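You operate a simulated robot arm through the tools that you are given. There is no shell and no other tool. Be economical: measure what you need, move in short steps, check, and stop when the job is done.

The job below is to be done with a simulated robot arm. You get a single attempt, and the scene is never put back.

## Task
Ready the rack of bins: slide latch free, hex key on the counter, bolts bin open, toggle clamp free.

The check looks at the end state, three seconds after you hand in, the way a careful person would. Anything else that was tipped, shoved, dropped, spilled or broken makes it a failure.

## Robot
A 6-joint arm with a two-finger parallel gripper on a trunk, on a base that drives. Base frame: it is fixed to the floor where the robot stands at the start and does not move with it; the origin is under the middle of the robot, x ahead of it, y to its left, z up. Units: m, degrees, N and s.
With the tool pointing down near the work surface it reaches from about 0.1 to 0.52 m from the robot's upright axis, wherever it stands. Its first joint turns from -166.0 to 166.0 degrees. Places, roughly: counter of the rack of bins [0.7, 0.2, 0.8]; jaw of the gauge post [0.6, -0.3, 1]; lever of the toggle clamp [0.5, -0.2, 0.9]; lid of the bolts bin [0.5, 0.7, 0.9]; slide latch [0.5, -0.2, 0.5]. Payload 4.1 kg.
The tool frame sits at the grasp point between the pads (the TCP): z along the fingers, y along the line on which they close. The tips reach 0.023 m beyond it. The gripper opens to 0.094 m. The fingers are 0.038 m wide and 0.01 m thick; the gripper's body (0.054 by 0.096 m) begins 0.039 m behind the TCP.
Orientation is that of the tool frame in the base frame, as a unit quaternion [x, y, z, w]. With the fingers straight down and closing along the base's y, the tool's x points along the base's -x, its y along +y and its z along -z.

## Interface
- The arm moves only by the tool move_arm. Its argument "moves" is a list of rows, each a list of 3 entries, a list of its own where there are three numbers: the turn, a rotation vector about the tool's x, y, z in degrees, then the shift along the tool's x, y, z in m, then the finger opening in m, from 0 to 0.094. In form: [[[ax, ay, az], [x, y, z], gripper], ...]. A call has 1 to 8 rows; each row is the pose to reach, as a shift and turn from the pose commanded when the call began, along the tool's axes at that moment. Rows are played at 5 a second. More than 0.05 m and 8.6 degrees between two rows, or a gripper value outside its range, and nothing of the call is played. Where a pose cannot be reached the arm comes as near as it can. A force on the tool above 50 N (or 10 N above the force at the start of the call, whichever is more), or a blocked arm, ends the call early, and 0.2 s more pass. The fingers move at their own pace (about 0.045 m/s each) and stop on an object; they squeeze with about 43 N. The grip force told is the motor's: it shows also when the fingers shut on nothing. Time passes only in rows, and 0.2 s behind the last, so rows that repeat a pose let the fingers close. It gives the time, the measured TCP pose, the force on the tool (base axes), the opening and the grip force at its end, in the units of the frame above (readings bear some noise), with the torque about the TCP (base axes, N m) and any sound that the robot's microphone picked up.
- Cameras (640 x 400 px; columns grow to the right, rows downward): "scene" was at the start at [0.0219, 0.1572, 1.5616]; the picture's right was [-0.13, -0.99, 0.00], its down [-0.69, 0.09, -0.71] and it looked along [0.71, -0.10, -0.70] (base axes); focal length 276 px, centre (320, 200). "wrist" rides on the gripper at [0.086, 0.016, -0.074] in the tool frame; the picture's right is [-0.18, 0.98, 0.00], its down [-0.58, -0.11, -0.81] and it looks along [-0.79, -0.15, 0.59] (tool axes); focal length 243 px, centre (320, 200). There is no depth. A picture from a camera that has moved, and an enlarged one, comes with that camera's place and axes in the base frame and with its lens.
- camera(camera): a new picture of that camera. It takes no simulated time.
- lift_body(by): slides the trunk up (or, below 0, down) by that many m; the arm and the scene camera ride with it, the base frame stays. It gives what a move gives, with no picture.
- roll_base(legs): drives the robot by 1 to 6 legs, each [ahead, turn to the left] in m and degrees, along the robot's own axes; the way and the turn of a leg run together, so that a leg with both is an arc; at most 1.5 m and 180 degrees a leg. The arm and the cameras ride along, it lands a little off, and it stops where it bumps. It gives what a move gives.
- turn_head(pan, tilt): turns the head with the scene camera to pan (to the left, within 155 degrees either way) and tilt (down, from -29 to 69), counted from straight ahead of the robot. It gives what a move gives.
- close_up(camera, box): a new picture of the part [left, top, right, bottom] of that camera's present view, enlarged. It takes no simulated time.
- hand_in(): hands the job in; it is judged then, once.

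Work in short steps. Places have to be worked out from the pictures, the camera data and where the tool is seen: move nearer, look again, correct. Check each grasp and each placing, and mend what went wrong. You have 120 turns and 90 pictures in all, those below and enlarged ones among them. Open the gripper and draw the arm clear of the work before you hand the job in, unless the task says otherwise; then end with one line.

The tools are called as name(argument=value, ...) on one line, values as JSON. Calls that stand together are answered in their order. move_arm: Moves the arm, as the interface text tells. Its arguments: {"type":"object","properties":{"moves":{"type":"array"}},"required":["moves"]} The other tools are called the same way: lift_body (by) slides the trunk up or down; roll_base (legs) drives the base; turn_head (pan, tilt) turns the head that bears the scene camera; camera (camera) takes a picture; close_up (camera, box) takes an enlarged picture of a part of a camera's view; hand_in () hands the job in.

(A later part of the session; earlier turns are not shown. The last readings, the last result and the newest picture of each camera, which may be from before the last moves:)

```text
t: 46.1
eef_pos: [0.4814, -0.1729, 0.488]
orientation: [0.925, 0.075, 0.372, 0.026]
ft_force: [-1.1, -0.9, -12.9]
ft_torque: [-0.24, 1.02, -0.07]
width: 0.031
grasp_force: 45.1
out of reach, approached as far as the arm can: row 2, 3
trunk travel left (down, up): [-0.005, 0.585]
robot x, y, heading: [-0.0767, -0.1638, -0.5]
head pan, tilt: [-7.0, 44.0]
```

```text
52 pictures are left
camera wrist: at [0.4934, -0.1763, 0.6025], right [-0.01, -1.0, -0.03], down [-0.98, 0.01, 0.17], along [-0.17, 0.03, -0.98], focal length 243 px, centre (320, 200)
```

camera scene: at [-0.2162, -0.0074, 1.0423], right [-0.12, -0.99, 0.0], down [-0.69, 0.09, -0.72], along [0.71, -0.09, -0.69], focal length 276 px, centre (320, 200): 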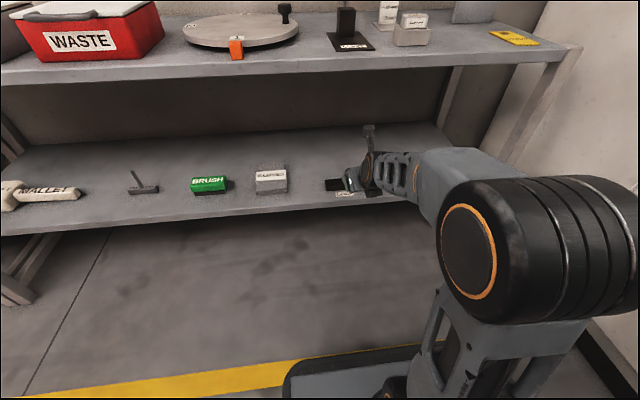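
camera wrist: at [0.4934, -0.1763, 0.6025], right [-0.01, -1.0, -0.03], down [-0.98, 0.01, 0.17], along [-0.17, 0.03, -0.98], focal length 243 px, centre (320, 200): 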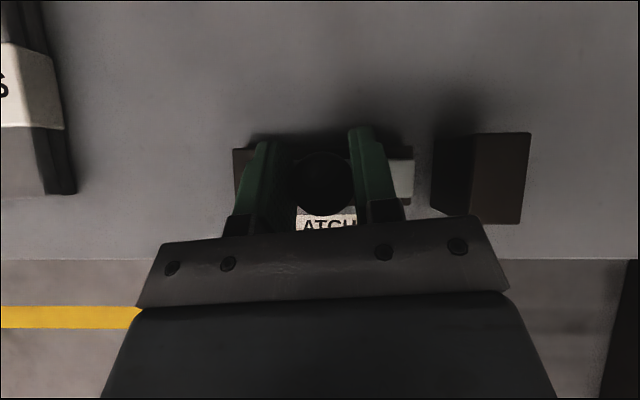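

The bolt has left the keeper by about 1 cm. I ease the roll a bit and pull further left for full travel.

move_arm(moves=[[[0, 0, -3], [0, -0.006, 0], 0.026], [[0, 0, -6], [0.001, -0.013, 0], 0.026], [[0, 0, -6], [0.002, -0.02, 0], 0.026], [[0, 0, -6], [0.003, -0.028, 0], 0.026]])

camera(camera="wrist")

```text
t: 47.1
eef_pos: [0.4836, -0.1581, 0.4926]
orientation: [0.92, 0.128, 0.368, 0.036]
ft_force: [-25.8, -1.3, -24.7]
ft_torque: [0.21, 0.32, -0.09]
width: 0.0309
grasp_force: 44.9
out of reach, approached as far as the arm can: row 1, 2, 3, 4
trunk travel left (down, up): [-0.005, 0.585]
robot x, y, heading: [-0.0769, -0.1634, -0.2]
head pan, tilt: [-7.0, 44.0]
```

```text
51 pictures are left
camera wrist: at [0.4967, -0.1522, 0.6077], right [0.08, -1.0, 0.04], down [-0.98, -0.07, 0.18], along [-0.18, -0.05, -0.98], focal length 243 px, centre (320, 200)
```

wrist: 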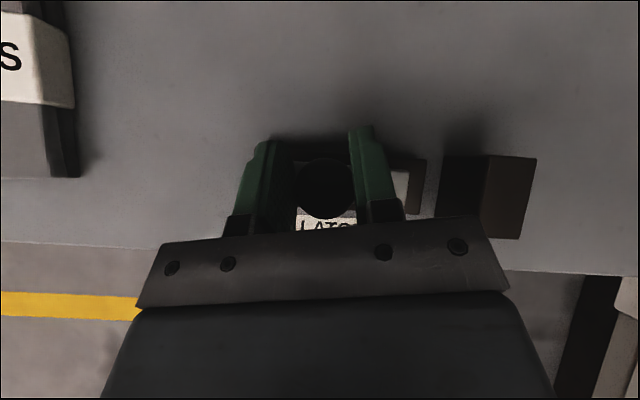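

The knob has moved ~4 cm and the tool loads up from the arm's limit. I release, draw back, and check.

move_arm(moves=[[[0, 0, 0], [0, 0, 0], 0.056], [[0, 0, 0], [0, 0, 0], 0.056], [[0, 0, 0], [0.007, 0, -0.02], 0.056], [[0, 0, 0], [0.015, 0, -0.05], 0.056]])

camera(camera="wrist")

camera(camera="scene")

```text
t: 48.1
eef_pos: [0.4689, -0.1602, 0.5348]
orientation: [0.918, 0.122, 0.374, 0.05]
ft_force: [0.4, 0.0, -0.3]
ft_torque: [-0.04, 0.02, 0.02]
width: 0.0559
grasp_force: 0.0
out of reach, approached as far as the arm can: row 3, 4
trunk travel left (down, up): [-0.005, 0.585]
robot x, y, heading: [-0.0782, -0.1629, -0.2]
head pan, tilt: [-7.0, 44.0]
```

```text
50 pictures are left
camera wrist: at [0.4803, -0.1526, 0.6502], right [0.06, -1.0, 0.05], down [-0.99, -0.05, 0.16], along [-0.16, -0.06, -0.98], focal length 243 px, centre (320, 200)
```

wrist: 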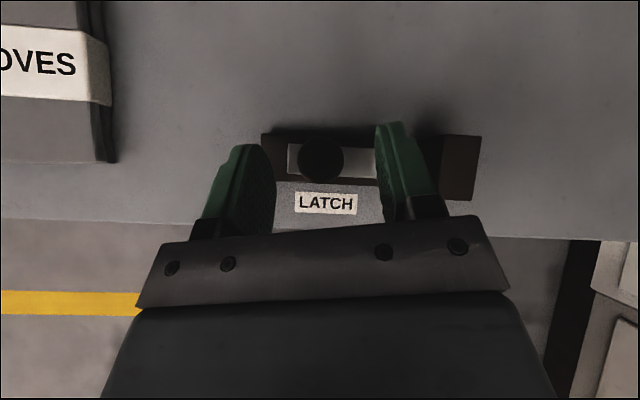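

```text
49 pictures are left
camera scene: at [-0.0562, -0.0078, 1.0422], right [-0.12, -0.99, 0.0], down [-0.69, 0.09, -0.72], along [0.71, -0.09, -0.69], focal length 276 px, centre (320, 200)
```

scene: 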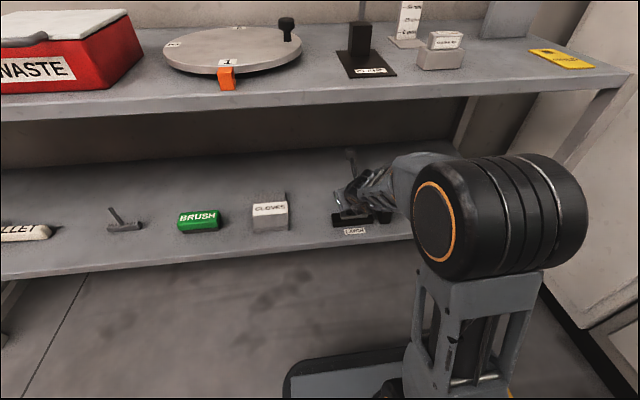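

I drive back to get an unobstructed view of the latch.

roll_base(legs=[[-0.15, 0]])

close_up(camera="wrist", box=[200, 0, 440, 150])

close_up(camera="scene", box=[280, 120, 440, 220])

```text
t: 49.4
eef_pos: [0.3208, -0.1588, 0.5346]
orientation: [0.918, 0.122, 0.374, 0.05]
ft_force: [0.3, -0.1, 0.4]
ft_torque: [-0.01, -0.03, 0.0]
width: 0.0558
grasp_force: 0.1
trunk travel left (down, up): [-0.005, 0.585]
robot x, y, heading: [-0.232, -0.1644, -0.2]
head pan, tilt: [-7.0, 44.0]
```

```text
2.67 times, centred on (320, 75) of wrist
camera zoom: at [0.3315, -0.1523, 0.6497], right [0.06, -1.0, 0.06], down [-0.99, -0.05, 0.16], along [-0.16, -0.06, -0.98], focal length 647 px, centre (320, 533)
```

zoom: 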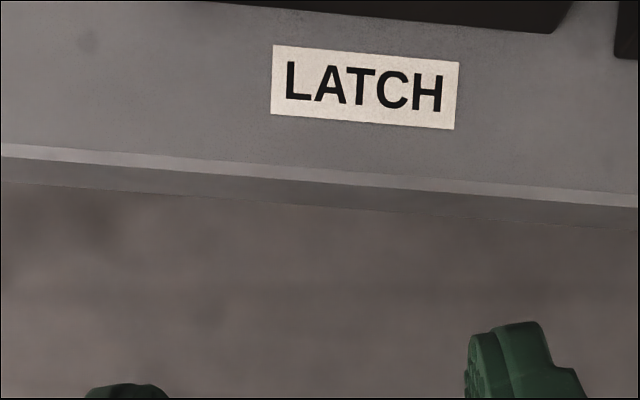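

```text
4.00 times, centred on (360, 170) of scene
camera zoom: at [-0.2049, -0.0074, 1.0422], right [-0.13, -0.99, 0.0], down [-0.69, 0.09, -0.72], along [0.71, -0.09, -0.69], focal length 1105 px, centre (160, 320)
```

zoom: 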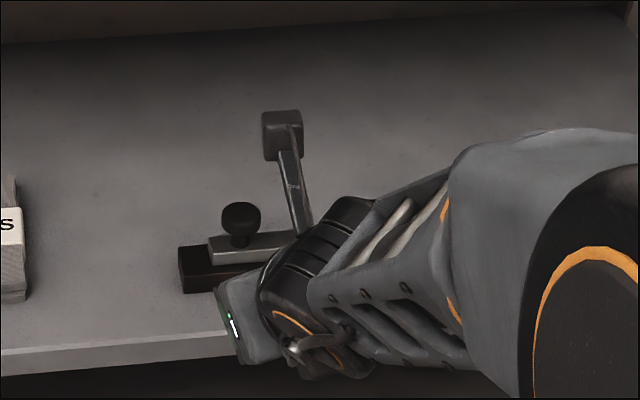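

The bolt is out of the keeper by about 1 cm or more, but I want the full travel. I relieve the wrist roll by 15°, then drive in again to straddle the knob.

move_arm(moves=[[[0, 0, -5], [0, 0, 0], 0.06], [[0, 0, -10], [0, 0, 0], 0.06], [[0, 0, -15], [0, 0, -0.01], 0.06], [[0, 0, -15], [0, 0, -0.01], 0.06]])

roll_base(legs=[[0.12, 0]])

camera(camera="wrist")

```text
t: 50.4
eef_pos: [0.3139, -0.1589, 0.5412]
orientation: [0.894, 0.24, 0.364, 0.099]
ft_force: [0.6, 0.4, 0.7]
ft_torque: [-0.02, -0.04, 0.02]
width: 0.0599
grasp_force: 0.1
trunk travel left (down, up): [-0.005, 0.585]
robot x, y, heading: [-0.2274, -0.1668, -0.1]
head pan, tilt: [-7.0, 44.0]
```

```text
t: 51.7
eef_pos: [0.4338, -0.1568, 0.542]
orientation: [0.894, 0.241, 0.365, 0.098]
ft_force: [-0.2, 0.1, 0.9]
ft_torque: [0.02, -0.01, 0.01]
width: 0.0602
grasp_force: 0.0
trunk travel left (down, up): [-0.005, 0.585]
robot x, y, heading: [-0.1107, -0.1692, -0.0]
head pan, tilt: [-7.0, 44.0]
```

```text
46 pictures are left
camera wrist: at [0.4412, -0.1287, 0.6536], right [0.24, -0.94, 0.23], down [-0.96, -0.2, 0.19], along [-0.13, -0.27, -0.95], focal length 243 px, centre (320, 200)
```

wrist: 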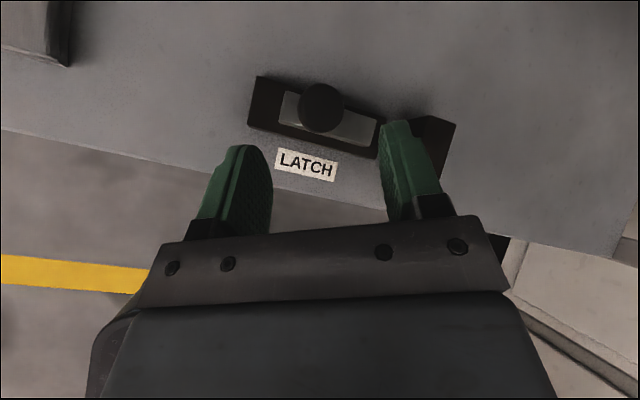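

The knob is at y ≈ -0.161 with ~2 cm of possible travel left. I close the fingers, come down to the right of the knob and push it left.

move_arm(moves=[[[0, 0, 0], [-0.012, 0.016, 0], 0], [[0, 0, 0], [-0.025, 0.032, 0], 0], [[0, 0, 0], [-0.025, 0.032, 0.03], 0], [[0, 0, 0], [-0.025, 0.032, 0.052], 0], [[0, 0, 0], [-0.025, 0.032, 0.066], 0]])

camera(camera="wrist")

```text
t: 52.9
eef_pos: [0.4758, -0.1996, 0.4912]
orientation: [0.894, 0.242, 0.365, 0.098]
ft_force: [-0.5, -0.2, 0.0]
ft_torque: [-0.03, -0.01, -0.02]
width: 0.0002
grasp_force: 42.0
out of reach, approached as far as the arm can: row 1, 2
trunk travel left (down, up): [-0.005, 0.585]
robot x, y, heading: [-0.1053, -0.1692, -0.3]
head pan, tilt: [-7.0, 44.0]
```

```text
45 pictures are left
camera wrist: at [0.4841, -0.1708, 0.603], right [0.24, -0.94, 0.23], down [-0.96, -0.2, 0.19], along [-0.13, -0.27, -0.95], focal length 243 px, centre (320, 200)
```

wrist: 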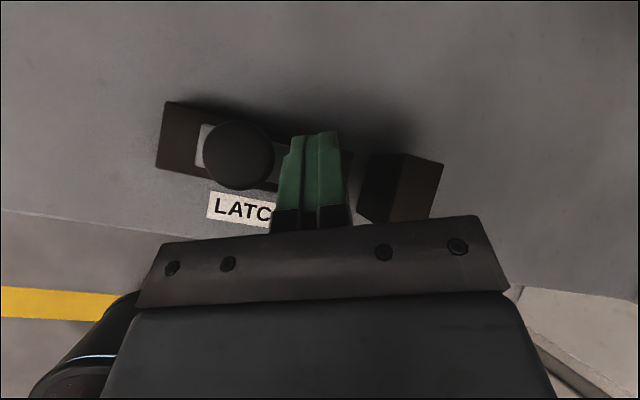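

The fingers are right of the knob, clear of the keeper. I push in +y in small rows.

move_arm(moves=[[[0, 0, 0], [0.005, -0.0086, 0], 0], [[0, 0, 0], [0.01, -0.0173, 0], 0], [[0, 0, 0], [0.015, -0.026, 0], 0], [[0, 0, 0], [0.0175, -0.03, 0], 0], [[0, 0, 0], [0.02, -0.0346, 0], 0], [[0, 0, 0], [0.0225, -0.039, 0], 0]])

camera(camera="wrist")

```text
t: 54.3
eef_pos: [0.4763, -0.167, 0.4942]
orientation: [0.895, 0.241, 0.363, 0.092]
ft_force: [1.2, -21.1, -2.4]
ft_torque: [-0.21, 0.01, -0.17]
width: 0.0
grasp_force: 42.1
out of reach, approached as far as the arm can: row 4, 5, 6
trunk travel left (down, up): [-0.005, 0.585]
robot x, y, heading: [-0.1077, -0.1649, -0.1]
head pan, tilt: [-7.0, 44.0]
```

```text
44 pictures are left
camera wrist: at [0.4853, -0.1383, 0.6064], right [0.25, -0.94, 0.22], down [-0.96, -0.2, 0.19], along [-0.14, -0.26, -0.96], focal length 243 px, centre (320, 200)
```

wrist: 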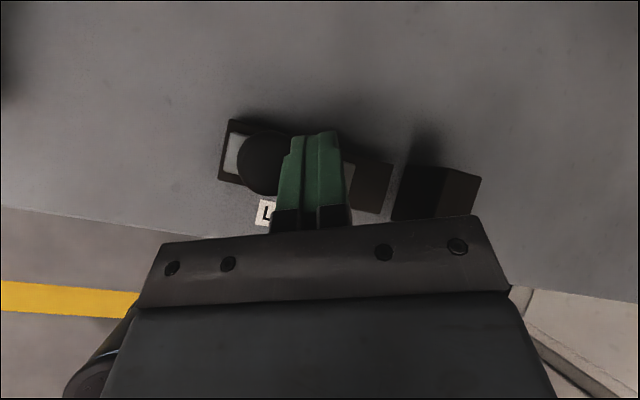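

The bolt is now at its stop (21 N) with a wide gap to the keeper, so the latch is free. I back the fingers off to the right, lift, and drive back to confirm by camera.

move_arm(moves=[[[0, 0, 0], [-0.005, 0.009, 0], 0], [[0, 0, 0], [0.01, 0.01, -0.03], 0], [[0, 0, 0], [0.02, 0.01, -0.06], 0]])

roll_base(legs=[[-0.2, 0]])

close_up(camera="scene", box=[240, 100, 480, 250])

```text
t: 55.1
eef_pos: [0.4502, -0.1513, 0.5475]
orientation: [0.894, 0.241, 0.364, 0.099]
ft_force: [-0.1, 0.5, 0.3]
ft_torque: [-0.01, -0.04, 0.0]
width: 0.0
grasp_force: 42.3
out of reach, approached as far as the arm can: row 1, 2
trunk travel left (down, up): [-0.005, 0.585]
robot x, y, heading: [-0.1074, -0.1657, 0.2]
head pan, tilt: [-7.0, 44.0]
```

```text
t: 56.7
eef_pos: [0.2509, -0.1498, 0.5471]
orientation: [0.894, 0.242, 0.365, 0.098]
ft_force: [0.0, -0.1, 0.2]
ft_torque: [0.01, -0.01, 0.01]
width: 0.0
grasp_force: 42.4
trunk travel left (down, up): [-0.005, 0.585]
robot x, y, heading: [-0.3082, -0.1635, 0.0]
head pan, tilt: [-7.0, 44.0]
```

```text
2.67 times, centred on (360, 175) of scene
camera zoom: at [-0.2853, -0.0076, 1.0422], right [-0.12, -0.99, 0.0], down [-0.69, 0.08, -0.72], along [0.71, -0.09, -0.69], focal length 737 px, centre (213, 267)
```

zoom: 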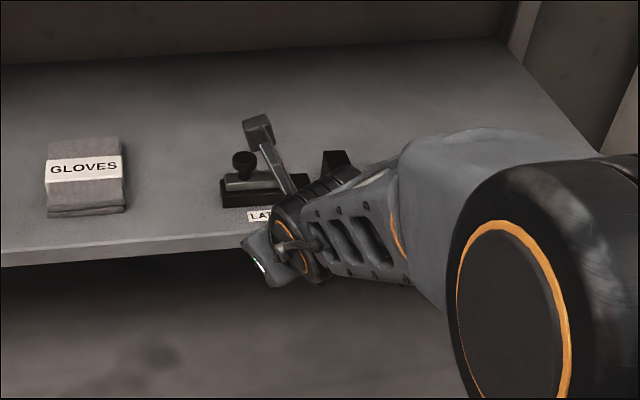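

The bolt sits at the left end of its body, clear of the keeper. Now I drive left to y ≈ 0.55 to face the hex key.

roll_base(legs=[[0, 90], [0.71, 0], [0, -90]])

camera(camera="scene")

```text
t: 68.2
eef_pos: [0.2671, 0.5222, 0.5481]
orientation: [0.9, 0.217, 0.362, 0.108]
ft_force: [-0.1, 0.4, 0.8]
ft_torque: [0.01, 0.0, -0.03]
width: 0.0001
grasp_force: 42.3
trunk travel left (down, up): [-0.005, 0.585]
robot x, y, heading: [-0.2939, 0.5364, -3.2]
head pan, tilt: [-7.0, 44.0]
```

```text
42 pictures are left
camera scene: at [-0.2611, 0.6939, 1.0422], right [-0.18, -0.98, 0.0], down [-0.68, 0.12, -0.72], along [0.71, -0.13, -0.69], focal length 276 px, centre (320, 200)
```

scene: 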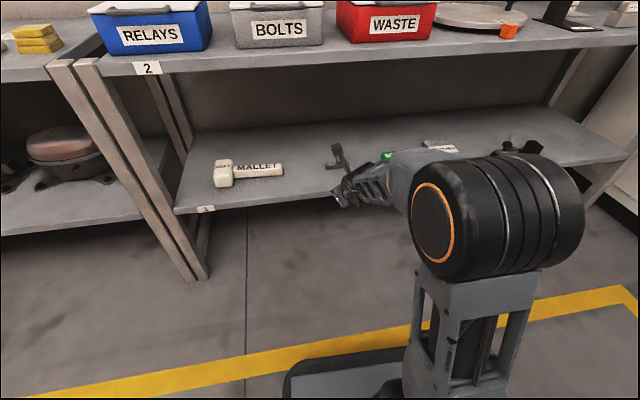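

The robot faces the shelf at y ≈ 0.536. I level the finger closing direction (yaw the tool slightly left, then roll back 30°) while still in front of the shelf.

move_arm(moves=[[[4, 2.3, -4.7], [0, 0, 0], 0.05], [[7.9, 4.6, -9.3], [0, 0, 0], 0.05]])

move_arm(moves=[[[0, 0, 7.5], [0, 0, 0], 0.05], [[0, 0, 15], [0, 0, 0], 0.05], [[0, 0, 22.5], [0, 0, 0], 0.05], [[0, 0, 30], [0, 0, 0], 0.05]])

camera(camera="wrist")

```text
t: 68.8
eef_pos: [0.2728, 0.5378, 0.5476]
orientation: [0.87, 0.277, 0.396, 0.099]
ft_force: [0.7, 0.0, 0.3]
ft_torque: [0.01, 0.01, -0.02]
width: 0.0498
grasp_force: 0.5
out of reach, approached as far as the arm can: row 1, 2
trunk travel left (down, up): [-0.005, 0.585]
robot x, y, heading: [-0.2899, 0.5348, -2.9]
head pan, tilt: [-7.0, 44.0]
```

```text
t: 69.8
eef_pos: [0.273, 0.5398, 0.5491]
orientation: [0.911, 0.042, 0.409, -0.006]
ft_force: [0.0, 0.8, 0.3]
ft_torque: [0.0, 0.03, 0.02]
width: 0.05
grasp_force: 0.0
trunk travel left (down, up): [-0.005, 0.585]
robot x, y, heading: [-0.2922, 0.5387, -3.2]
head pan, tilt: [-7.0, 44.0]
```

```text
41 pictures are left
camera wrist: at [0.2755, 0.5261, 0.6638], right [-0.04, -0.99, -0.12], down [-0.99, 0.03, 0.1], along [-0.1, 0.12, -0.99], focal length 243 px, centre (320, 200)
```

wrist: 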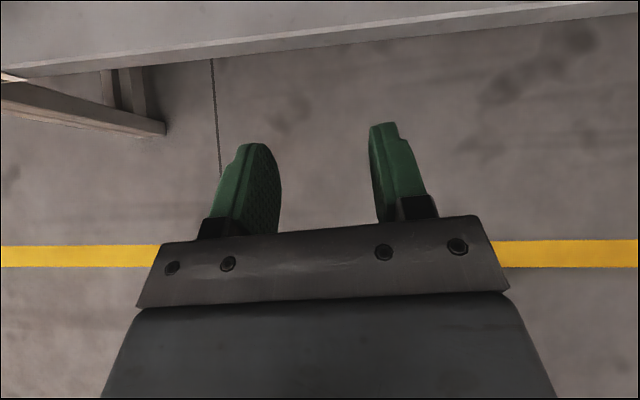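

The fingers close nearly level now. I shift 4 cm right, drive forward 0.2, and look for the key.

move_arm(moves=[[[0, 0, 0], [0.01, 0.02, 0], 0.05], [[0, 0, 0], [0.01, 0.038, -0.01], 0.05]])

roll_base(legs=[[0.19, 0]])

camera(camera="wrist")

```text
t: 70.4
eef_pos: [0.2748, 0.5014, 0.5646]
orientation: [0.911, 0.042, 0.409, -0.006]
ft_force: [-0.2, -0.5, -0.8]
ft_torque: [0.02, -0.01, -0.02]
width: 0.05
grasp_force: 0.0
trunk travel left (down, up): [-0.005, 0.585]
robot x, y, heading: [-0.2931, 0.5379, -3.0]
head pan, tilt: [-7.0, 44.0]
```

```text
t: 72.0
eef_pos: [0.468, 0.4894, 0.5625]
orientation: [0.911, 0.042, 0.409, -0.006]
ft_force: [-0.2, 0.3, -0.2]
ft_torque: [0.02, 0.01, -0.02]
width: 0.0503
grasp_force: 0.1
trunk travel left (down, up): [-0.005, 0.585]
robot x, y, heading: [-0.0947, 0.5266, -3.3]
head pan, tilt: [-7.0, 44.0]
```

```text
40 pictures are left
camera wrist: at [0.4707, 0.4756, 0.6791], right [-0.04, -0.99, -0.11], down [-0.99, 0.03, 0.1], along [-0.1, 0.12, -0.99], focal length 243 px, centre (320, 200)
```

wrist: 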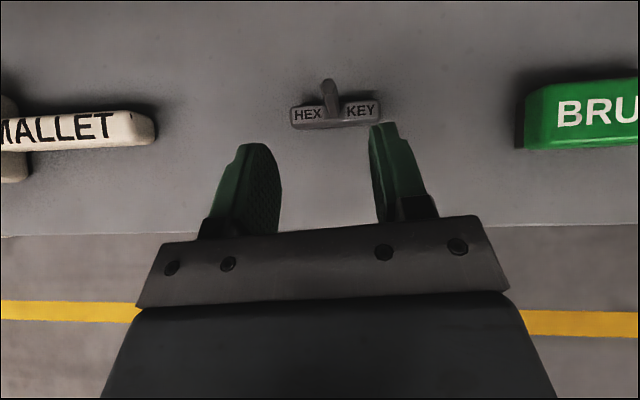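

The shaft stands at [0.528, 0.4875] from z ≈ 0.445 to 0.513. I roll 5 cm closer for reach, then lower so the fingers straddle the shaft.

roll_base(legs=[[0.045, 0]])

move_arm(moves=[[[0, 0, 0], [-0.015, 0.0, 0.018], 0.05], [[0, 0, 0], [-0.03, 0.0, 0.036], 0.05], [[0, 0, 0], [-0.04, 0.0, 0.048], 0.05]])

camera(camera="wrist")

```text
t: 72.9
eef_pos: [0.5129, 0.4869, 0.5635]
orientation: [0.911, 0.04, 0.41, -0.005]
ft_force: [-0.1, -0.4, 0.7]
ft_torque: [0.02, 0.01, 0.02]
width: 0.0499
grasp_force: 0.0
trunk travel left (down, up): [-0.005, 0.585]
robot x, y, heading: [-0.0551, 0.5242, -3.2]
head pan, tilt: [-7.0, 44.0]
```

```text
t: 73.7
eef_pos: [0.5242, 0.4866, 0.5012]
orientation: [0.912, 0.041, 0.409, -0.005]
ft_force: [0.2, 0.8, 0.3]
ft_torque: [0.01, 0.0, 0.0]
width: 0.0499
grasp_force: 0.1
trunk travel left (down, up): [-0.005, 0.585]
robot x, y, heading: [-0.0543, 0.5239, -3.2]
head pan, tilt: [-7.0, 44.0]
```

```text
39 pictures are left
camera wrist: at [0.5267, 0.4723, 0.6171], right [-0.04, -0.99, -0.11], down [-0.99, 0.03, 0.1], along [-0.1, 0.12, -0.99], focal length 243 px, centre (320, 200)
```

wrist: 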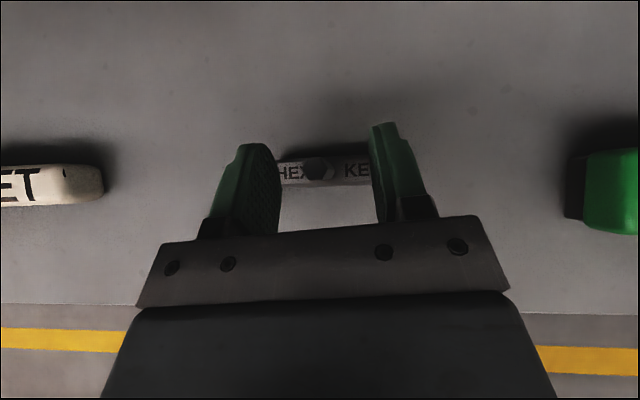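

Shaft centred between the pads at x ≈ 0.529. I lower 1 cm and close the gripper on it.

move_arm(moves=[[[0, 0, 0], [-0.005, 0, 0.0095], 0.05], [[0, 0, 0], [-0.005, 0, 0.0095], 0.02], [[0, 0, 0], [-0.005, 0, 0.0095], 0.0], [[0, 0, 0], [-0.005, 0, 0.0095], 0.0], [[0, 0, 0], [-0.005, 0, 0.0095], 0.0]])

camera(camera="wrist")

```text
t: 74.9
eef_pos: [0.527, 0.4856, 0.4919]
orientation: [0.911, 0.042, 0.41, -0.007]
ft_force: [-2.2, 3.5, 6.6]
ft_torque: [0.76, 0.15, 0.03]
width: 0.0107
grasp_force: 42.9
trunk travel left (down, up): [-0.005, 0.585]
robot x, y, heading: [-0.0515, 0.5231, -3.3]
head pan, tilt: [-7.0, 44.0]
```

```text
38 pictures are left
camera wrist: at [0.5298, 0.4724, 0.608], right [-0.04, -0.99, -0.11], down [-0.99, 0.03, 0.1], along [-0.09, 0.12, -0.99], focal length 243 px, centre (320, 200)
```

wrist: 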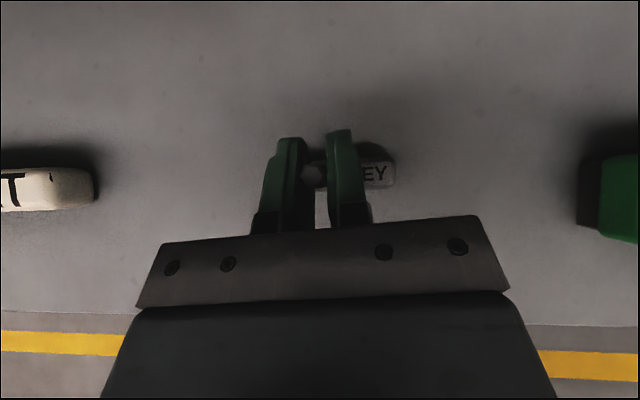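

Gripped at 0.0107 m. I lift straight up 4 cm with the trunk and check that the key hangs firmly.

lift_body(by=0.04)

camera(camera="wrist")

roll_base(legs=[[-0.25, 0]])

camera(camera="wrist")

```text
t: 75.7
eef_pos: [0.527, 0.4852, 0.5311]
orientation: [0.912, 0.04, 0.409, -0.005]
ft_force: [-0.4, -1.2, -3.8]
ft_torque: [-0.05, 0.02, 0.01]
width: 0.0106
grasp_force: 43.0
trunk travel left (down, up): [-0.045, 0.545]
robot x, y, heading: [-0.0528, 0.5245, -3.2]
head pan, tilt: [-7.0, 44.0]
```

```text
37 pictures are left
camera wrist: at [0.5299, 0.4718, 0.6466], right [-0.04, -0.99, -0.11], down [-0.99, 0.03, 0.1], along [-0.1, 0.12, -0.99], focal length 243 px, centre (320, 200)
```

wrist: 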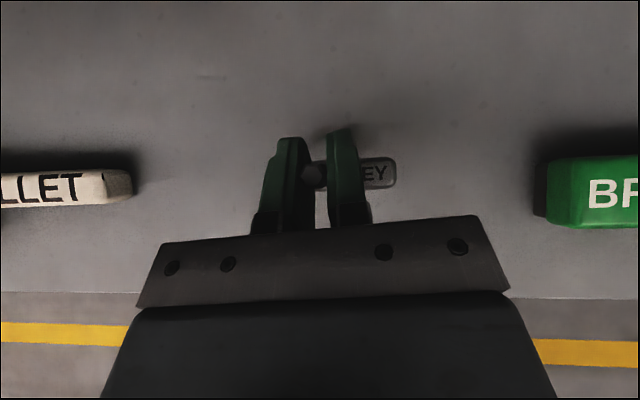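

```text
t: 77.5
eef_pos: [0.2775, 0.4995, 0.531]
orientation: [0.912, 0.04, 0.409, -0.004]
ft_force: [-0.6, 1.4, -3.9]
ft_torque: [0.08, 0.0, 0.04]
width: 0.0107
grasp_force: 43.2
trunk travel left (down, up): [-0.045, 0.545]
robot x, y, heading: [-0.3015, 0.5359, -3.3]
head pan, tilt: [-7.0, 44.0]
```

```text
36 pictures are left
camera wrist: at [0.2803, 0.4856, 0.6468], right [-0.05, -0.99, -0.11], down [-0.99, 0.03, 0.1], along [-0.1, 0.12, -0.99], focal length 243 px, centre (320, 200)
```

wrist: 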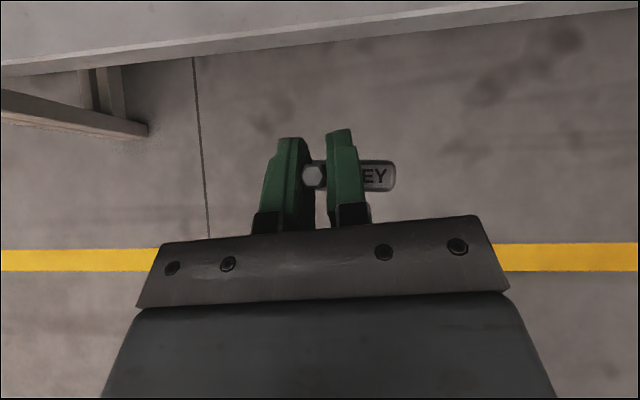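

The key is held firmly. I raise the trunk above counter height and drive about 0.27 to the right, toward the free corner between the waste bin and turntable (around [0.46, 0.225]).

lift_body(by=0.5)

roll_base(legs=[[0, -86.7], [0.26, 0], [0, 90]])

camera(camera="scene")

camera(camera="wrist")

```text
refused: 0.5 is not a number from -0.4 to 0.4
```

```text
t: 86.9
eef_pos: [0.2723, 0.2579, 0.5301]
orientation: [0.911, 0.052, 0.408, -0.01]
ft_force: [0.7, -0.6, -3.5]
ft_torque: [0.01, 0.01, 0.02]
width: 0.01
grasp_force: 43.3
trunk travel left (down, up): [-0.045, 0.545]
robot x, y, heading: [-0.3058, 0.2782, -2.0]
head pan, tilt: [-7.0, 44.0]
```

```text
35 pictures are left
camera scene: at [-0.2811, 0.4384, 1.0822], right [-0.15, -0.99, 0.0], down [-0.69, 0.11, -0.72], along [0.71, -0.11, -0.69], focal length 276 px, centre (320, 200)
```

scene: 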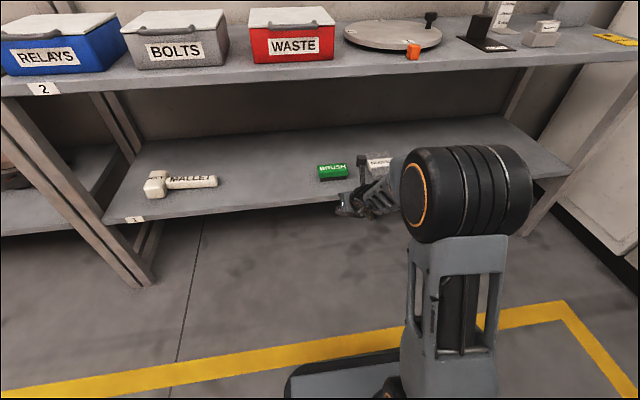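

```text
34 pictures are left
camera wrist: at [0.2756, 0.2445, 0.6467], right [-0.02, -0.99, -0.11], down [-0.99, 0.01, 0.1], along [-0.1, 0.12, -0.99], focal length 243 px, centre (320, 200)
```

wrist: 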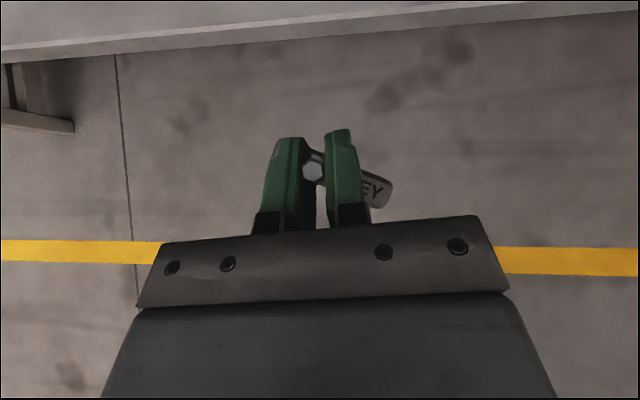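

The base moved but the lift was refused (max 0.4 per call); nothing was touched, and the key swung ~25° about its shaft but remains gripped. I lift in two steps and shift 4 cm right, then drive in above the counter.

lift_body(by=0.4)

lift_body(by=0.08)

move_arm(moves=[[[0, 0, 0], [0, 0.015, 0], 0], [[0, 0, 0], [0, 0.03, 0], 0], [[0, 0, 0], [0, 0.043, 0], 0]])

roll_base(legs=[[0.16, 0]])

camera(camera="wrist")

camera(camera="scene")

```text
t: 90.8
eef_pos: [0.2722, 0.2577, 0.9317]
orientation: [0.911, 0.053, 0.408, -0.011]
ft_force: [-0.1, 0.2, -3.3]
ft_torque: [-0.02, 0.01, 0.01]
width: 0.0099
grasp_force: 42.8
trunk travel left (down, up): [-0.445, 0.145]
robot x, y, heading: [-0.3086, 0.2795, -1.8]
head pan, tilt: [-7.0, 44.0]
```

```text
t: 91.9
eef_pos: [0.272, 0.2578, 1.0108]
orientation: [0.911, 0.052, 0.409, -0.01]
ft_force: [0.4, 0.0, -3.6]
ft_torque: [0.03, 0.03, 0.03]
width: 0.0097
grasp_force: 43.3
trunk travel left (down, up): [-0.525, 0.065]
robot x, y, heading: [-0.3085, 0.2807, -1.8]
head pan, tilt: [-7.0, 44.0]
```

```text
t: 92.7
eef_pos: [0.2766, 0.2156, 1.0118]
orientation: [0.911, 0.053, 0.408, -0.01]
ft_force: [0.1, -0.8, -3.5]
ft_torque: [0.01, 0.0, 0.01]
width: 0.0099
grasp_force: 43.2
trunk travel left (down, up): [-0.525, 0.065]
robot x, y, heading: [-0.3082, 0.286, -1.8]
head pan, tilt: [-7.0, 44.0]
```

```text
t: 94.1
eef_pos: [0.4378, 0.2088, 1.0118]
orientation: [0.911, 0.052, 0.409, -0.01]
ft_force: [0.1, -0.3, -4.4]
ft_torque: [0.03, 0.03, 0.0]
width: 0.0099
grasp_force: 42.9
trunk travel left (down, up): [-0.525, 0.065]
robot x, y, heading: [-0.1497, 0.2743, -1.9]
head pan, tilt: [-7.0, 44.0]
```

```text
33 pictures are left
camera wrist: at [0.4417, 0.1957, 1.1273], right [-0.02, -0.99, -0.11], down [-0.99, 0.01, 0.1], along [-0.1, 0.12, -0.99], focal length 243 px, centre (320, 200)
```

wrist: 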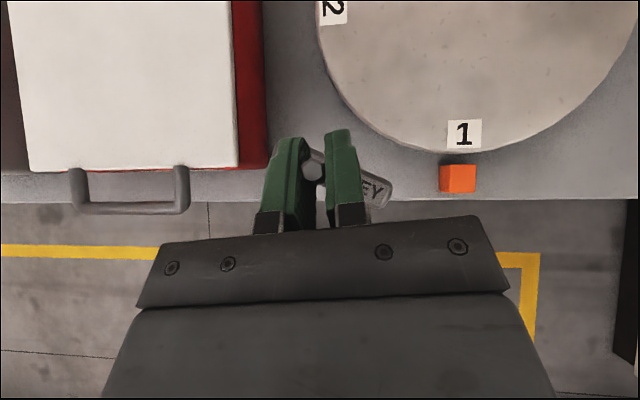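

```text
32 pictures are left
camera scene: at [-0.1191, 0.4332, 1.5622], right [-0.15, -0.99, 0.0], down [-0.69, 0.11, -0.72], along [0.71, -0.11, -0.7], focal length 276 px, centre (320, 200)
```

scene: 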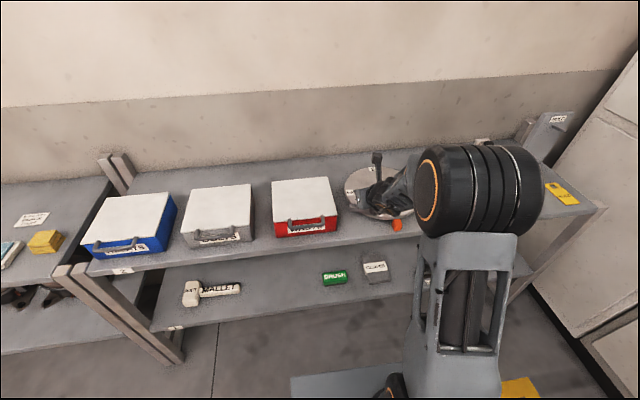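

The view shows a free spot: counter edge x ≈ 0.41, bin side y ≈ 0.295, marker y ≈ 0.085. I move the key to [0.463, 0.215] and lower the trunk 8.5 cm.

move_arm(moves=[[[0, 0, 0], [0.009, -0.002, 0.01], 0], [[0, 0, 0], [0.017, -0.0034, 0.019], 0], [[0, 0, 0], [0.017, -0.0034, 0.019], 0]])

lift_body(by=-0.085)

camera(camera="wrist")

```text
t: 94.9
eef_pos: [0.4629, 0.2162, 1.0104]
orientation: [0.911, 0.052, 0.409, -0.011]
ft_force: [-0.2, 0.0, -3.6]
ft_torque: [0.01, 0.03, 0.02]
width: 0.0097
grasp_force: 42.8
trunk travel left (down, up): [-0.525, 0.065]
robot x, y, heading: [-0.1481, 0.274, -1.6]
head pan, tilt: [-7.0, 44.0]
```

```text
t: 96.2
eef_pos: [0.4625, 0.2162, 0.9275]
orientation: [0.911, 0.052, 0.408, -0.01]
ft_force: [1.3, 0.2, -3.5]
ft_torque: [-0.01, 0.02, 0.02]
width: 0.0097
grasp_force: 43.0
trunk travel left (down, up): [-0.44, 0.15]
robot x, y, heading: [-0.1474, 0.2744, -1.8]
head pan, tilt: [-7.0, 44.0]
```

```text
31 pictures are left
camera wrist: at [0.4663, 0.2027, 1.0425], right [-0.02, -0.99, -0.11], down [-0.99, 0.01, 0.1], along [-0.1, 0.12, -0.99], focal length 243 px, centre (320, 200)
```

wrist: 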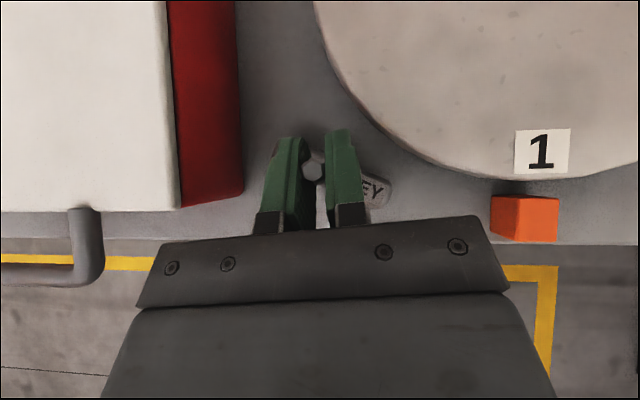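

Clearances look fine (about 2.5 cm to the bin); I shift 8 mm right and lower in small steps until the bar touches.

move_arm(moves=[[[0, 0, 0], [0, 0.008, 0], 0], [[0, 0, 0], [-0.006, 0.008, 0.0053], 0], [[0, 0, 0], [-0.012, 0.008, 0.0106], 0], [[0, 0, 0], [-0.015, 0.008, 0.0133], 0]])

```text
t: 97.2
eef_pos: [0.4625, 0.2089, 0.9104]
orientation: [0.91, 0.052, 0.412, -0.011]
ft_force: [-0.9, -0.9, 31.2]
ft_torque: [1.5, -0.44, 0.1]
width: 0.0096
grasp_force: 42.9
trunk travel left (down, up): [-0.44, 0.15]
robot x, y, heading: [-0.1478, 0.2762, -1.7]
head pan, tilt: [-7.0, 44.0]
```

The bar touches (31 N), its left end first due to a ~2° tilt. I ease up 2 mm and open slowly so that it settles flat.

move_arm(moves=[[[0, 0, 0], [0.002, 0, -0.0018], 0], [[0, 0, 0], [0.002, 0, -0.0018], 0.012], [[0, 0, 0], [0.002, 0, -0.0018], 0.016], [[0, 0, 0], [0.002, 0, -0.0018], 0.03], [[0, 0, 0], [0.002, 0, -0.0018], 0.05]])

camera(camera="wrist")

```text
t: 98.3
eef_pos: [0.4647, 0.2083, 0.9102]
orientation: [0.911, 0.053, 0.409, -0.011]
ft_force: [0.2, -0.4, -0.7]
ft_torque: [-0.03, 0.0, -0.01]
width: 0.0503
grasp_force: 0.0
trunk travel left (down, up): [-0.44, 0.15]
robot x, y, heading: [-0.1468, 0.2764, -1.8]
head pan, tilt: [-7.0, 44.0]
```

```text
30 pictures are left
camera wrist: at [0.4675, 0.1945, 1.0252], right [-0.02, -0.99, -0.11], down [-0.99, 0.01, 0.1], along [-0.1, 0.12, -0.99], focal length 243 px, centre (320, 200)
```

wrist: 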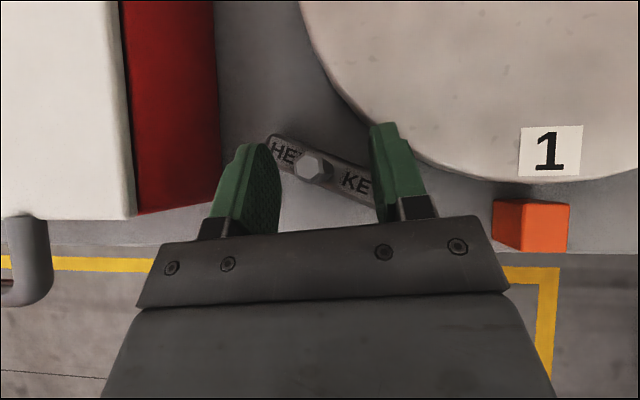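

The key stands flat on the counter, shaft up. I raise the trunk so the fingers leave it vertically, then drive back.

lift_body(by=0.1)

roll_base(legs=[[-0.17, 0]])

camera(camera="scene")

```text
t: 99.7
eef_pos: [0.4638, 0.208, 1.011]
orientation: [0.911, 0.052, 0.409, -0.01]
ft_force: [-0.1, -0.4, -0.8]
ft_torque: [0.01, 0.03, 0.03]
width: 0.05
grasp_force: 0.1
trunk travel left (down, up): [-0.54, 0.05]
robot x, y, heading: [-0.153, 0.2752, -1.7]
head pan, tilt: [-7.0, 44.0]
```

```text
t: 101.2
eef_pos: [0.2922, 0.2134, 1.0098]
orientation: [0.911, 0.052, 0.41, -0.009]
ft_force: [-0.1, -0.1, -0.3]
ft_torque: [0.0, 0.04, 0.0]
width: 0.0499
grasp_force: 0.1
trunk travel left (down, up): [-0.54, 0.05]
robot x, y, heading: [-0.3167, 0.281, -1.6]
head pan, tilt: [-7.0, 44.0]
```

```text
29 pictures are left
camera scene: at [-0.2921, 0.4388, 1.5772], right [-0.15, -0.99, 0.0], down [-0.69, 0.11, -0.72], along [0.71, -0.11, -0.69], focal length 276 px, centre (320, 200)
```

scene: 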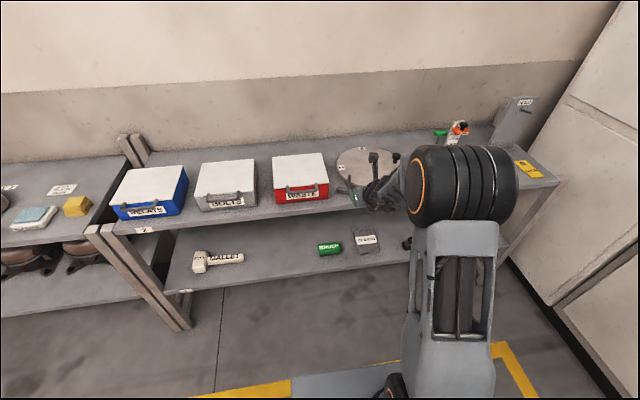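

The key is on the counter. Now I drive left about 0.49 to face the bolts bin.

roll_base(legs=[[0, 91.6], [0.49, 0], [0, -90]])

roll_base(legs=[[0.1, 0]])

camera(camera="scene")

camera(camera="wrist")

```text
t: 111.7
eef_pos: [0.3004, 0.7175, 1.0107]
orientation: [0.911, 0.063, 0.407, -0.016]
ft_force: [0.4, 1.1, -0.3]
ft_torque: [0.0, -0.01, -0.01]
width: 0.05
grasp_force: 0.1
trunk travel left (down, up): [-0.54, 0.05]
robot x, y, heading: [-0.3112, 0.7739, -0.4]
head pan, tilt: [-7.0, 44.0]
```

```text
t: 112.9
eef_pos: [0.4027, 0.7152, 1.0097]
orientation: [0.911, 0.062, 0.408, -0.015]
ft_force: [0.4, -0.2, 0.6]
ft_torque: [-0.01, -0.03, -0.04]
width: 0.0502
grasp_force: 0.0
trunk travel left (down, up): [-0.54, 0.05]
robot x, y, heading: [-0.2108, 0.7705, -0.6]
head pan, tilt: [-7.0, 44.0]
```

```text
28 pictures are left
camera scene: at [-0.187, 0.9289, 1.5772], right [-0.13, -0.99, 0.0], down [-0.69, 0.09, -0.72], along [0.71, -0.09, -0.69], focal length 276 px, centre (320, 200)
```

scene: 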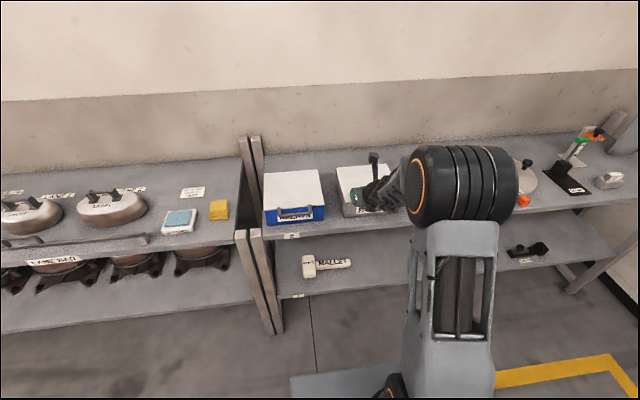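

```text
27 pictures are left
camera wrist: at [0.4054, 0.7027, 1.125], right [0.0, -0.99, -0.11], down [-0.99, -0.01, 0.1], along [-0.1, 0.11, -0.99], focal length 243 px, centre (320, 200)
```

wrist: 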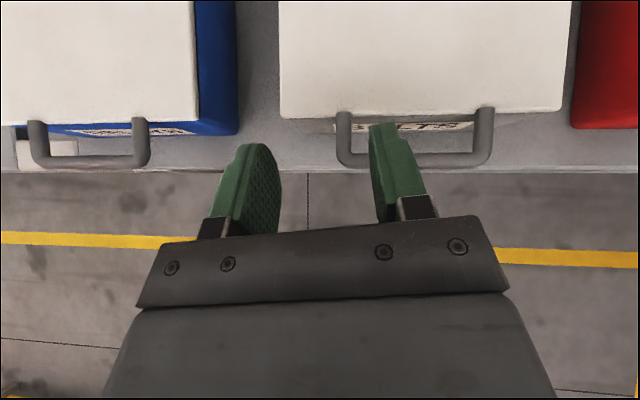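

The bolts handle bar is near [0.417, 0.655, 0.945], lid hinge about x ≈ 0.62. I level the tool while drawing back 8 cm and shifting right 6 cm, still above and in front of the bin.

move_arm(moves=[[[0, 7, 0], [-0.01, 0.008, -0.0106], 0.05], [[0, 14, 0], [-0.02, 0.0167, -0.021], 0.05], [[0, 21, 0], [-0.03, 0.025, -0.032], 0.05], [[0, 28, 0], [-0.04, 0.033, -0.0425], 0.05], [[0, 35, 0], [-0.05, 0.042, -0.053], 0.05], [[0, 41, 0], [-0.059, 0.05, -0.0637], 0.05]])

camera(camera="wrist")

```text
t: 114.3
eef_pos: [0.3211, 0.6553, 1.0098]
orientation: [0.709, 0.053, 0.702, -0.034]
ft_force: [0.6, -0.4, -0.2]
ft_torque: [0.01, -0.03, -0.01]
width: 0.0501
grasp_force: 0.1
trunk travel left (down, up): [-0.54, 0.05]
robot x, y, heading: [-0.2121, 0.7726, -0.6]
head pan, tilt: [-7.0, 44.0]
```

```text
26 pictures are left
camera wrist: at [0.2512, 0.631, 1.099], right [0.12, -0.98, -0.16], down [-0.82, -0.01, -0.57], along [0.56, 0.2, -0.8], focal length 243 px, centre (320, 200)
```

wrist: 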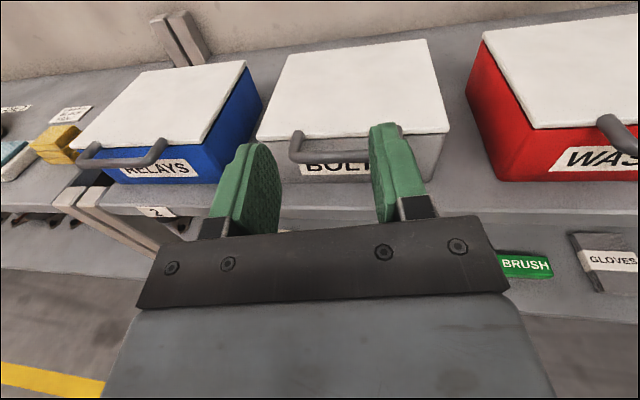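

The bar is at about [0.417, 0.654, 0.933]. I lower the trunk 0.12 so the fingers go beneath it, then drive in 0.1.

lift_body(by=-0.12)

roll_base(legs=[[0.06, 0]])

camera(camera="wrist")

```text
t: 115.8
eef_pos: [0.3226, 0.6549, 0.8898]
orientation: [0.71, 0.053, 0.701, -0.035]
ft_force: [0.3, 0.1, 0.9]
ft_torque: [0.01, 0.03, 0.01]
width: 0.0498
grasp_force: 0.0
trunk travel left (down, up): [-0.42, 0.17]
robot x, y, heading: [-0.2126, 0.7711, -0.5]
head pan, tilt: [-7.0, 44.0]
```

```text
t: 116.7
eef_pos: [0.3814, 0.6545, 0.8906]
orientation: [0.71, 0.053, 0.701, -0.035]
ft_force: [0.5, 0.5, -0.5]
ft_torque: [0.0, 0.03, 0.01]
width: 0.0497
grasp_force: 0.1
trunk travel left (down, up): [-0.42, 0.17]
robot x, y, heading: [-0.1537, 0.7671, -0.8]
head pan, tilt: [-7.0, 44.0]
```

```text
25 pictures are left
camera wrist: at [0.3107, 0.6305, 0.9791], right [0.12, -0.98, -0.16], down [-0.82, -0.01, -0.57], along [0.56, 0.2, -0.8], focal length 243 px, centre (320, 200)
```

wrist: 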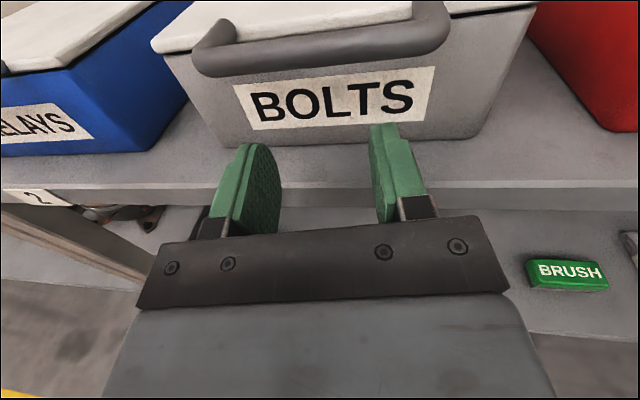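

Bar spans the fingers evenly with ~1.5 cm clearance above them. I move in 3.5 cm and start lifting.

move_arm(moves=[[[0, 0, 0], [0, 0.002, 0.018], 0.05], [[0, 0, 0], [0, 0.004, 0.036], 0.05], [[0, 0, 0], [0.015, 0.004, 0.036], 0.05], [[0, 0, 0], [0.03, 0.004, 0.036], 0.05], [[0, 0, 0], [0.045, 0.004, 0.037], 0.05]])

camera(camera="wrist")

```text
t: 117.9
eef_pos: [0.4195, 0.6562, 0.9351]
orientation: [0.71, 0.053, 0.701, -0.036]
ft_force: [-0.8, -0.8, -0.4]
ft_torque: [0.05, -0.01, 0.0]
width: 0.0504
grasp_force: 0.0
trunk travel left (down, up): [-0.42, 0.17]
robot x, y, heading: [-0.1542, 0.7706, -0.6]
head pan, tilt: [-7.0, 44.0]
```

```text
24 pictures are left
camera wrist: at [0.348, 0.6329, 1.0243], right [0.12, -0.98, -0.16], down [-0.82, -0.01, -0.57], along [0.56, 0.2, -0.8], focal length 243 px, centre (320, 200)
```

wrist: 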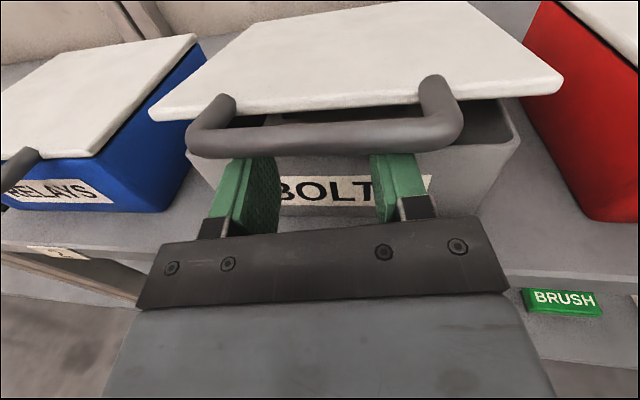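

The lid opens with almost no force. I continue along the arc: up with some forward motion.

move_arm(moves=[[[0, 0, 0], [0.02, 0.0, 0.004], 0.05], [[0, 0, 0], [0.04, 0.001, 0.01], 0.05], [[0, 0, 0], [0.06, 0.002, 0.017], 0.05], [[0, 0, 0], [0.08, 0.003, 0.026], 0.05], [[0, 0, 0], [0.1, 0.004, 0.038], 0.05], [[0, 0, 0], [0.115, 0.006, 0.05], 0.05]])

camera(camera="wrist")

```text
t: 119.3
eef_pos: [0.4706, 0.6597, 1.051]
orientation: [0.71, 0.053, 0.702, -0.034]
ft_force: [-3.6, -2.2, 0.6]
ft_torque: [0.01, -0.05, -0.21]
width: 0.0506
grasp_force: 0.5
trunk travel left (down, up): [-0.42, 0.17]
robot x, y, heading: [-0.1538, 0.7685, -0.7]
head pan, tilt: [-7.0, 44.0]
```

```text
23 pictures are left
camera wrist: at [0.3996, 0.6362, 1.1391], right [0.12, -0.98, -0.16], down [-0.82, -0.01, -0.57], along [0.56, 0.2, -0.8], focal length 243 px, centre (320, 200)
```

wrist: 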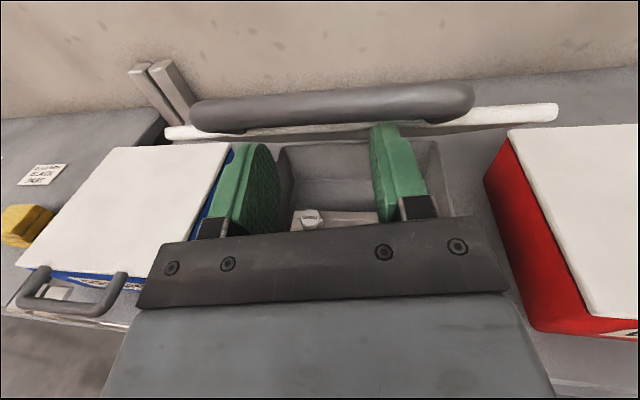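

The lid is near 42°. I raise another 4.5 cm with forward motion, then use the base to push it on.

move_arm(moves=[[[0, 0, 0], [0.015, 0.001, 0.01], 0.05], [[0, 0, 0], [0.03, 0.002, 0.022], 0.05], [[0, 0, 0], [0.042, 0.004, 0.035], 0.05]])

roll_base(legs=[[0.05, 0]])

camera(camera="wrist")

```text
t: 120.1
eef_pos: [0.5072, 0.6625, 1.0915]
orientation: [0.71, 0.054, 0.702, -0.036]
ft_force: [-0.2, 0.6, -0.8]
ft_torque: [0.01, 0.03, -0.04]
width: 0.0498
grasp_force: 0.0
trunk travel left (down, up): [-0.42, 0.17]
robot x, y, heading: [-0.1531, 0.7706, -0.2]
head pan, tilt: [-7.0, 44.0]
```

```text
t: 121.1
eef_pos: [0.5563, 0.6606, 1.0912]
orientation: [0.71, 0.053, 0.701, -0.035]
ft_force: [0.5, -0.3, 0.6]
ft_torque: [0.02, -0.01, -0.02]
width: 0.05
grasp_force: 0.0
trunk travel left (down, up): [-0.42, 0.17]
robot x, y, heading: [-0.106, 0.7702, -0.6]
head pan, tilt: [-7.0, 44.0]
```

```text
22 pictures are left
camera wrist: at [0.4854, 0.6371, 1.1793], right [0.12, -0.98, -0.16], down [-0.82, -0.01, -0.57], along [0.56, 0.2, -0.8], focal length 243 px, centre (320, 200)
```

wrist: 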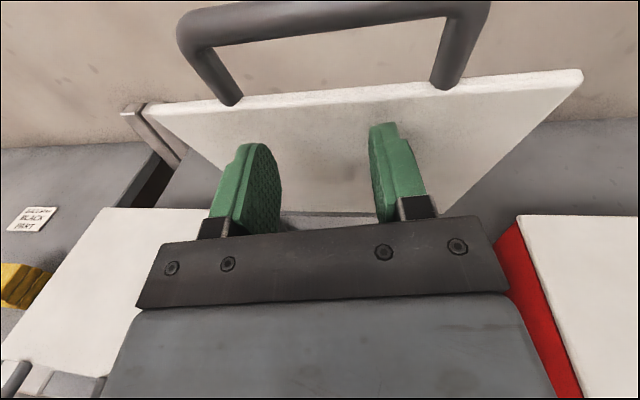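

The lid is around 70° with tips on its underside. I push further forward with the arm, which stops on force.

move_arm(moves=[[[0, 0, 0], [0.003, 0.001, 0.012], 0.05], [[0, 0, 0], [0.006, 0.003, 0.024], 0.05], [[0, 0, 0], [0.006, 0.004, 0.036], 0.05], [[0, 0, 0], [0.006, 0.006, 0.048], 0.05], [[0, 0, 0], [0.006, 0.007, 0.06], 0.05]])

camera(camera="wrist")

```text
t: 122.3
eef_pos: [0.6169, 0.6621, 1.0963]
orientation: [0.711, 0.053, 0.701, -0.035]
ft_force: [1.1, 0.2, 0.5]
ft_torque: [0.0, 0.0, 0.0]
width: 0.0504
grasp_force: 0.2
trunk travel left (down, up): [-0.42, 0.17]
robot x, y, heading: [-0.1033, 0.7687, -0.3]
head pan, tilt: [-7.0, 44.0]
```

```text
21 pictures are left
camera wrist: at [0.546, 0.6375, 1.1838], right [0.12, -0.98, -0.16], down [-0.82, -0.01, -0.57], along [0.56, 0.2, -0.8], focal length 243 px, centre (320, 200)
```

wrist: 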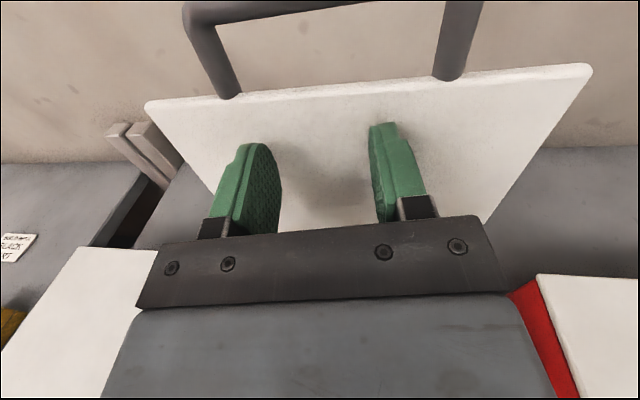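

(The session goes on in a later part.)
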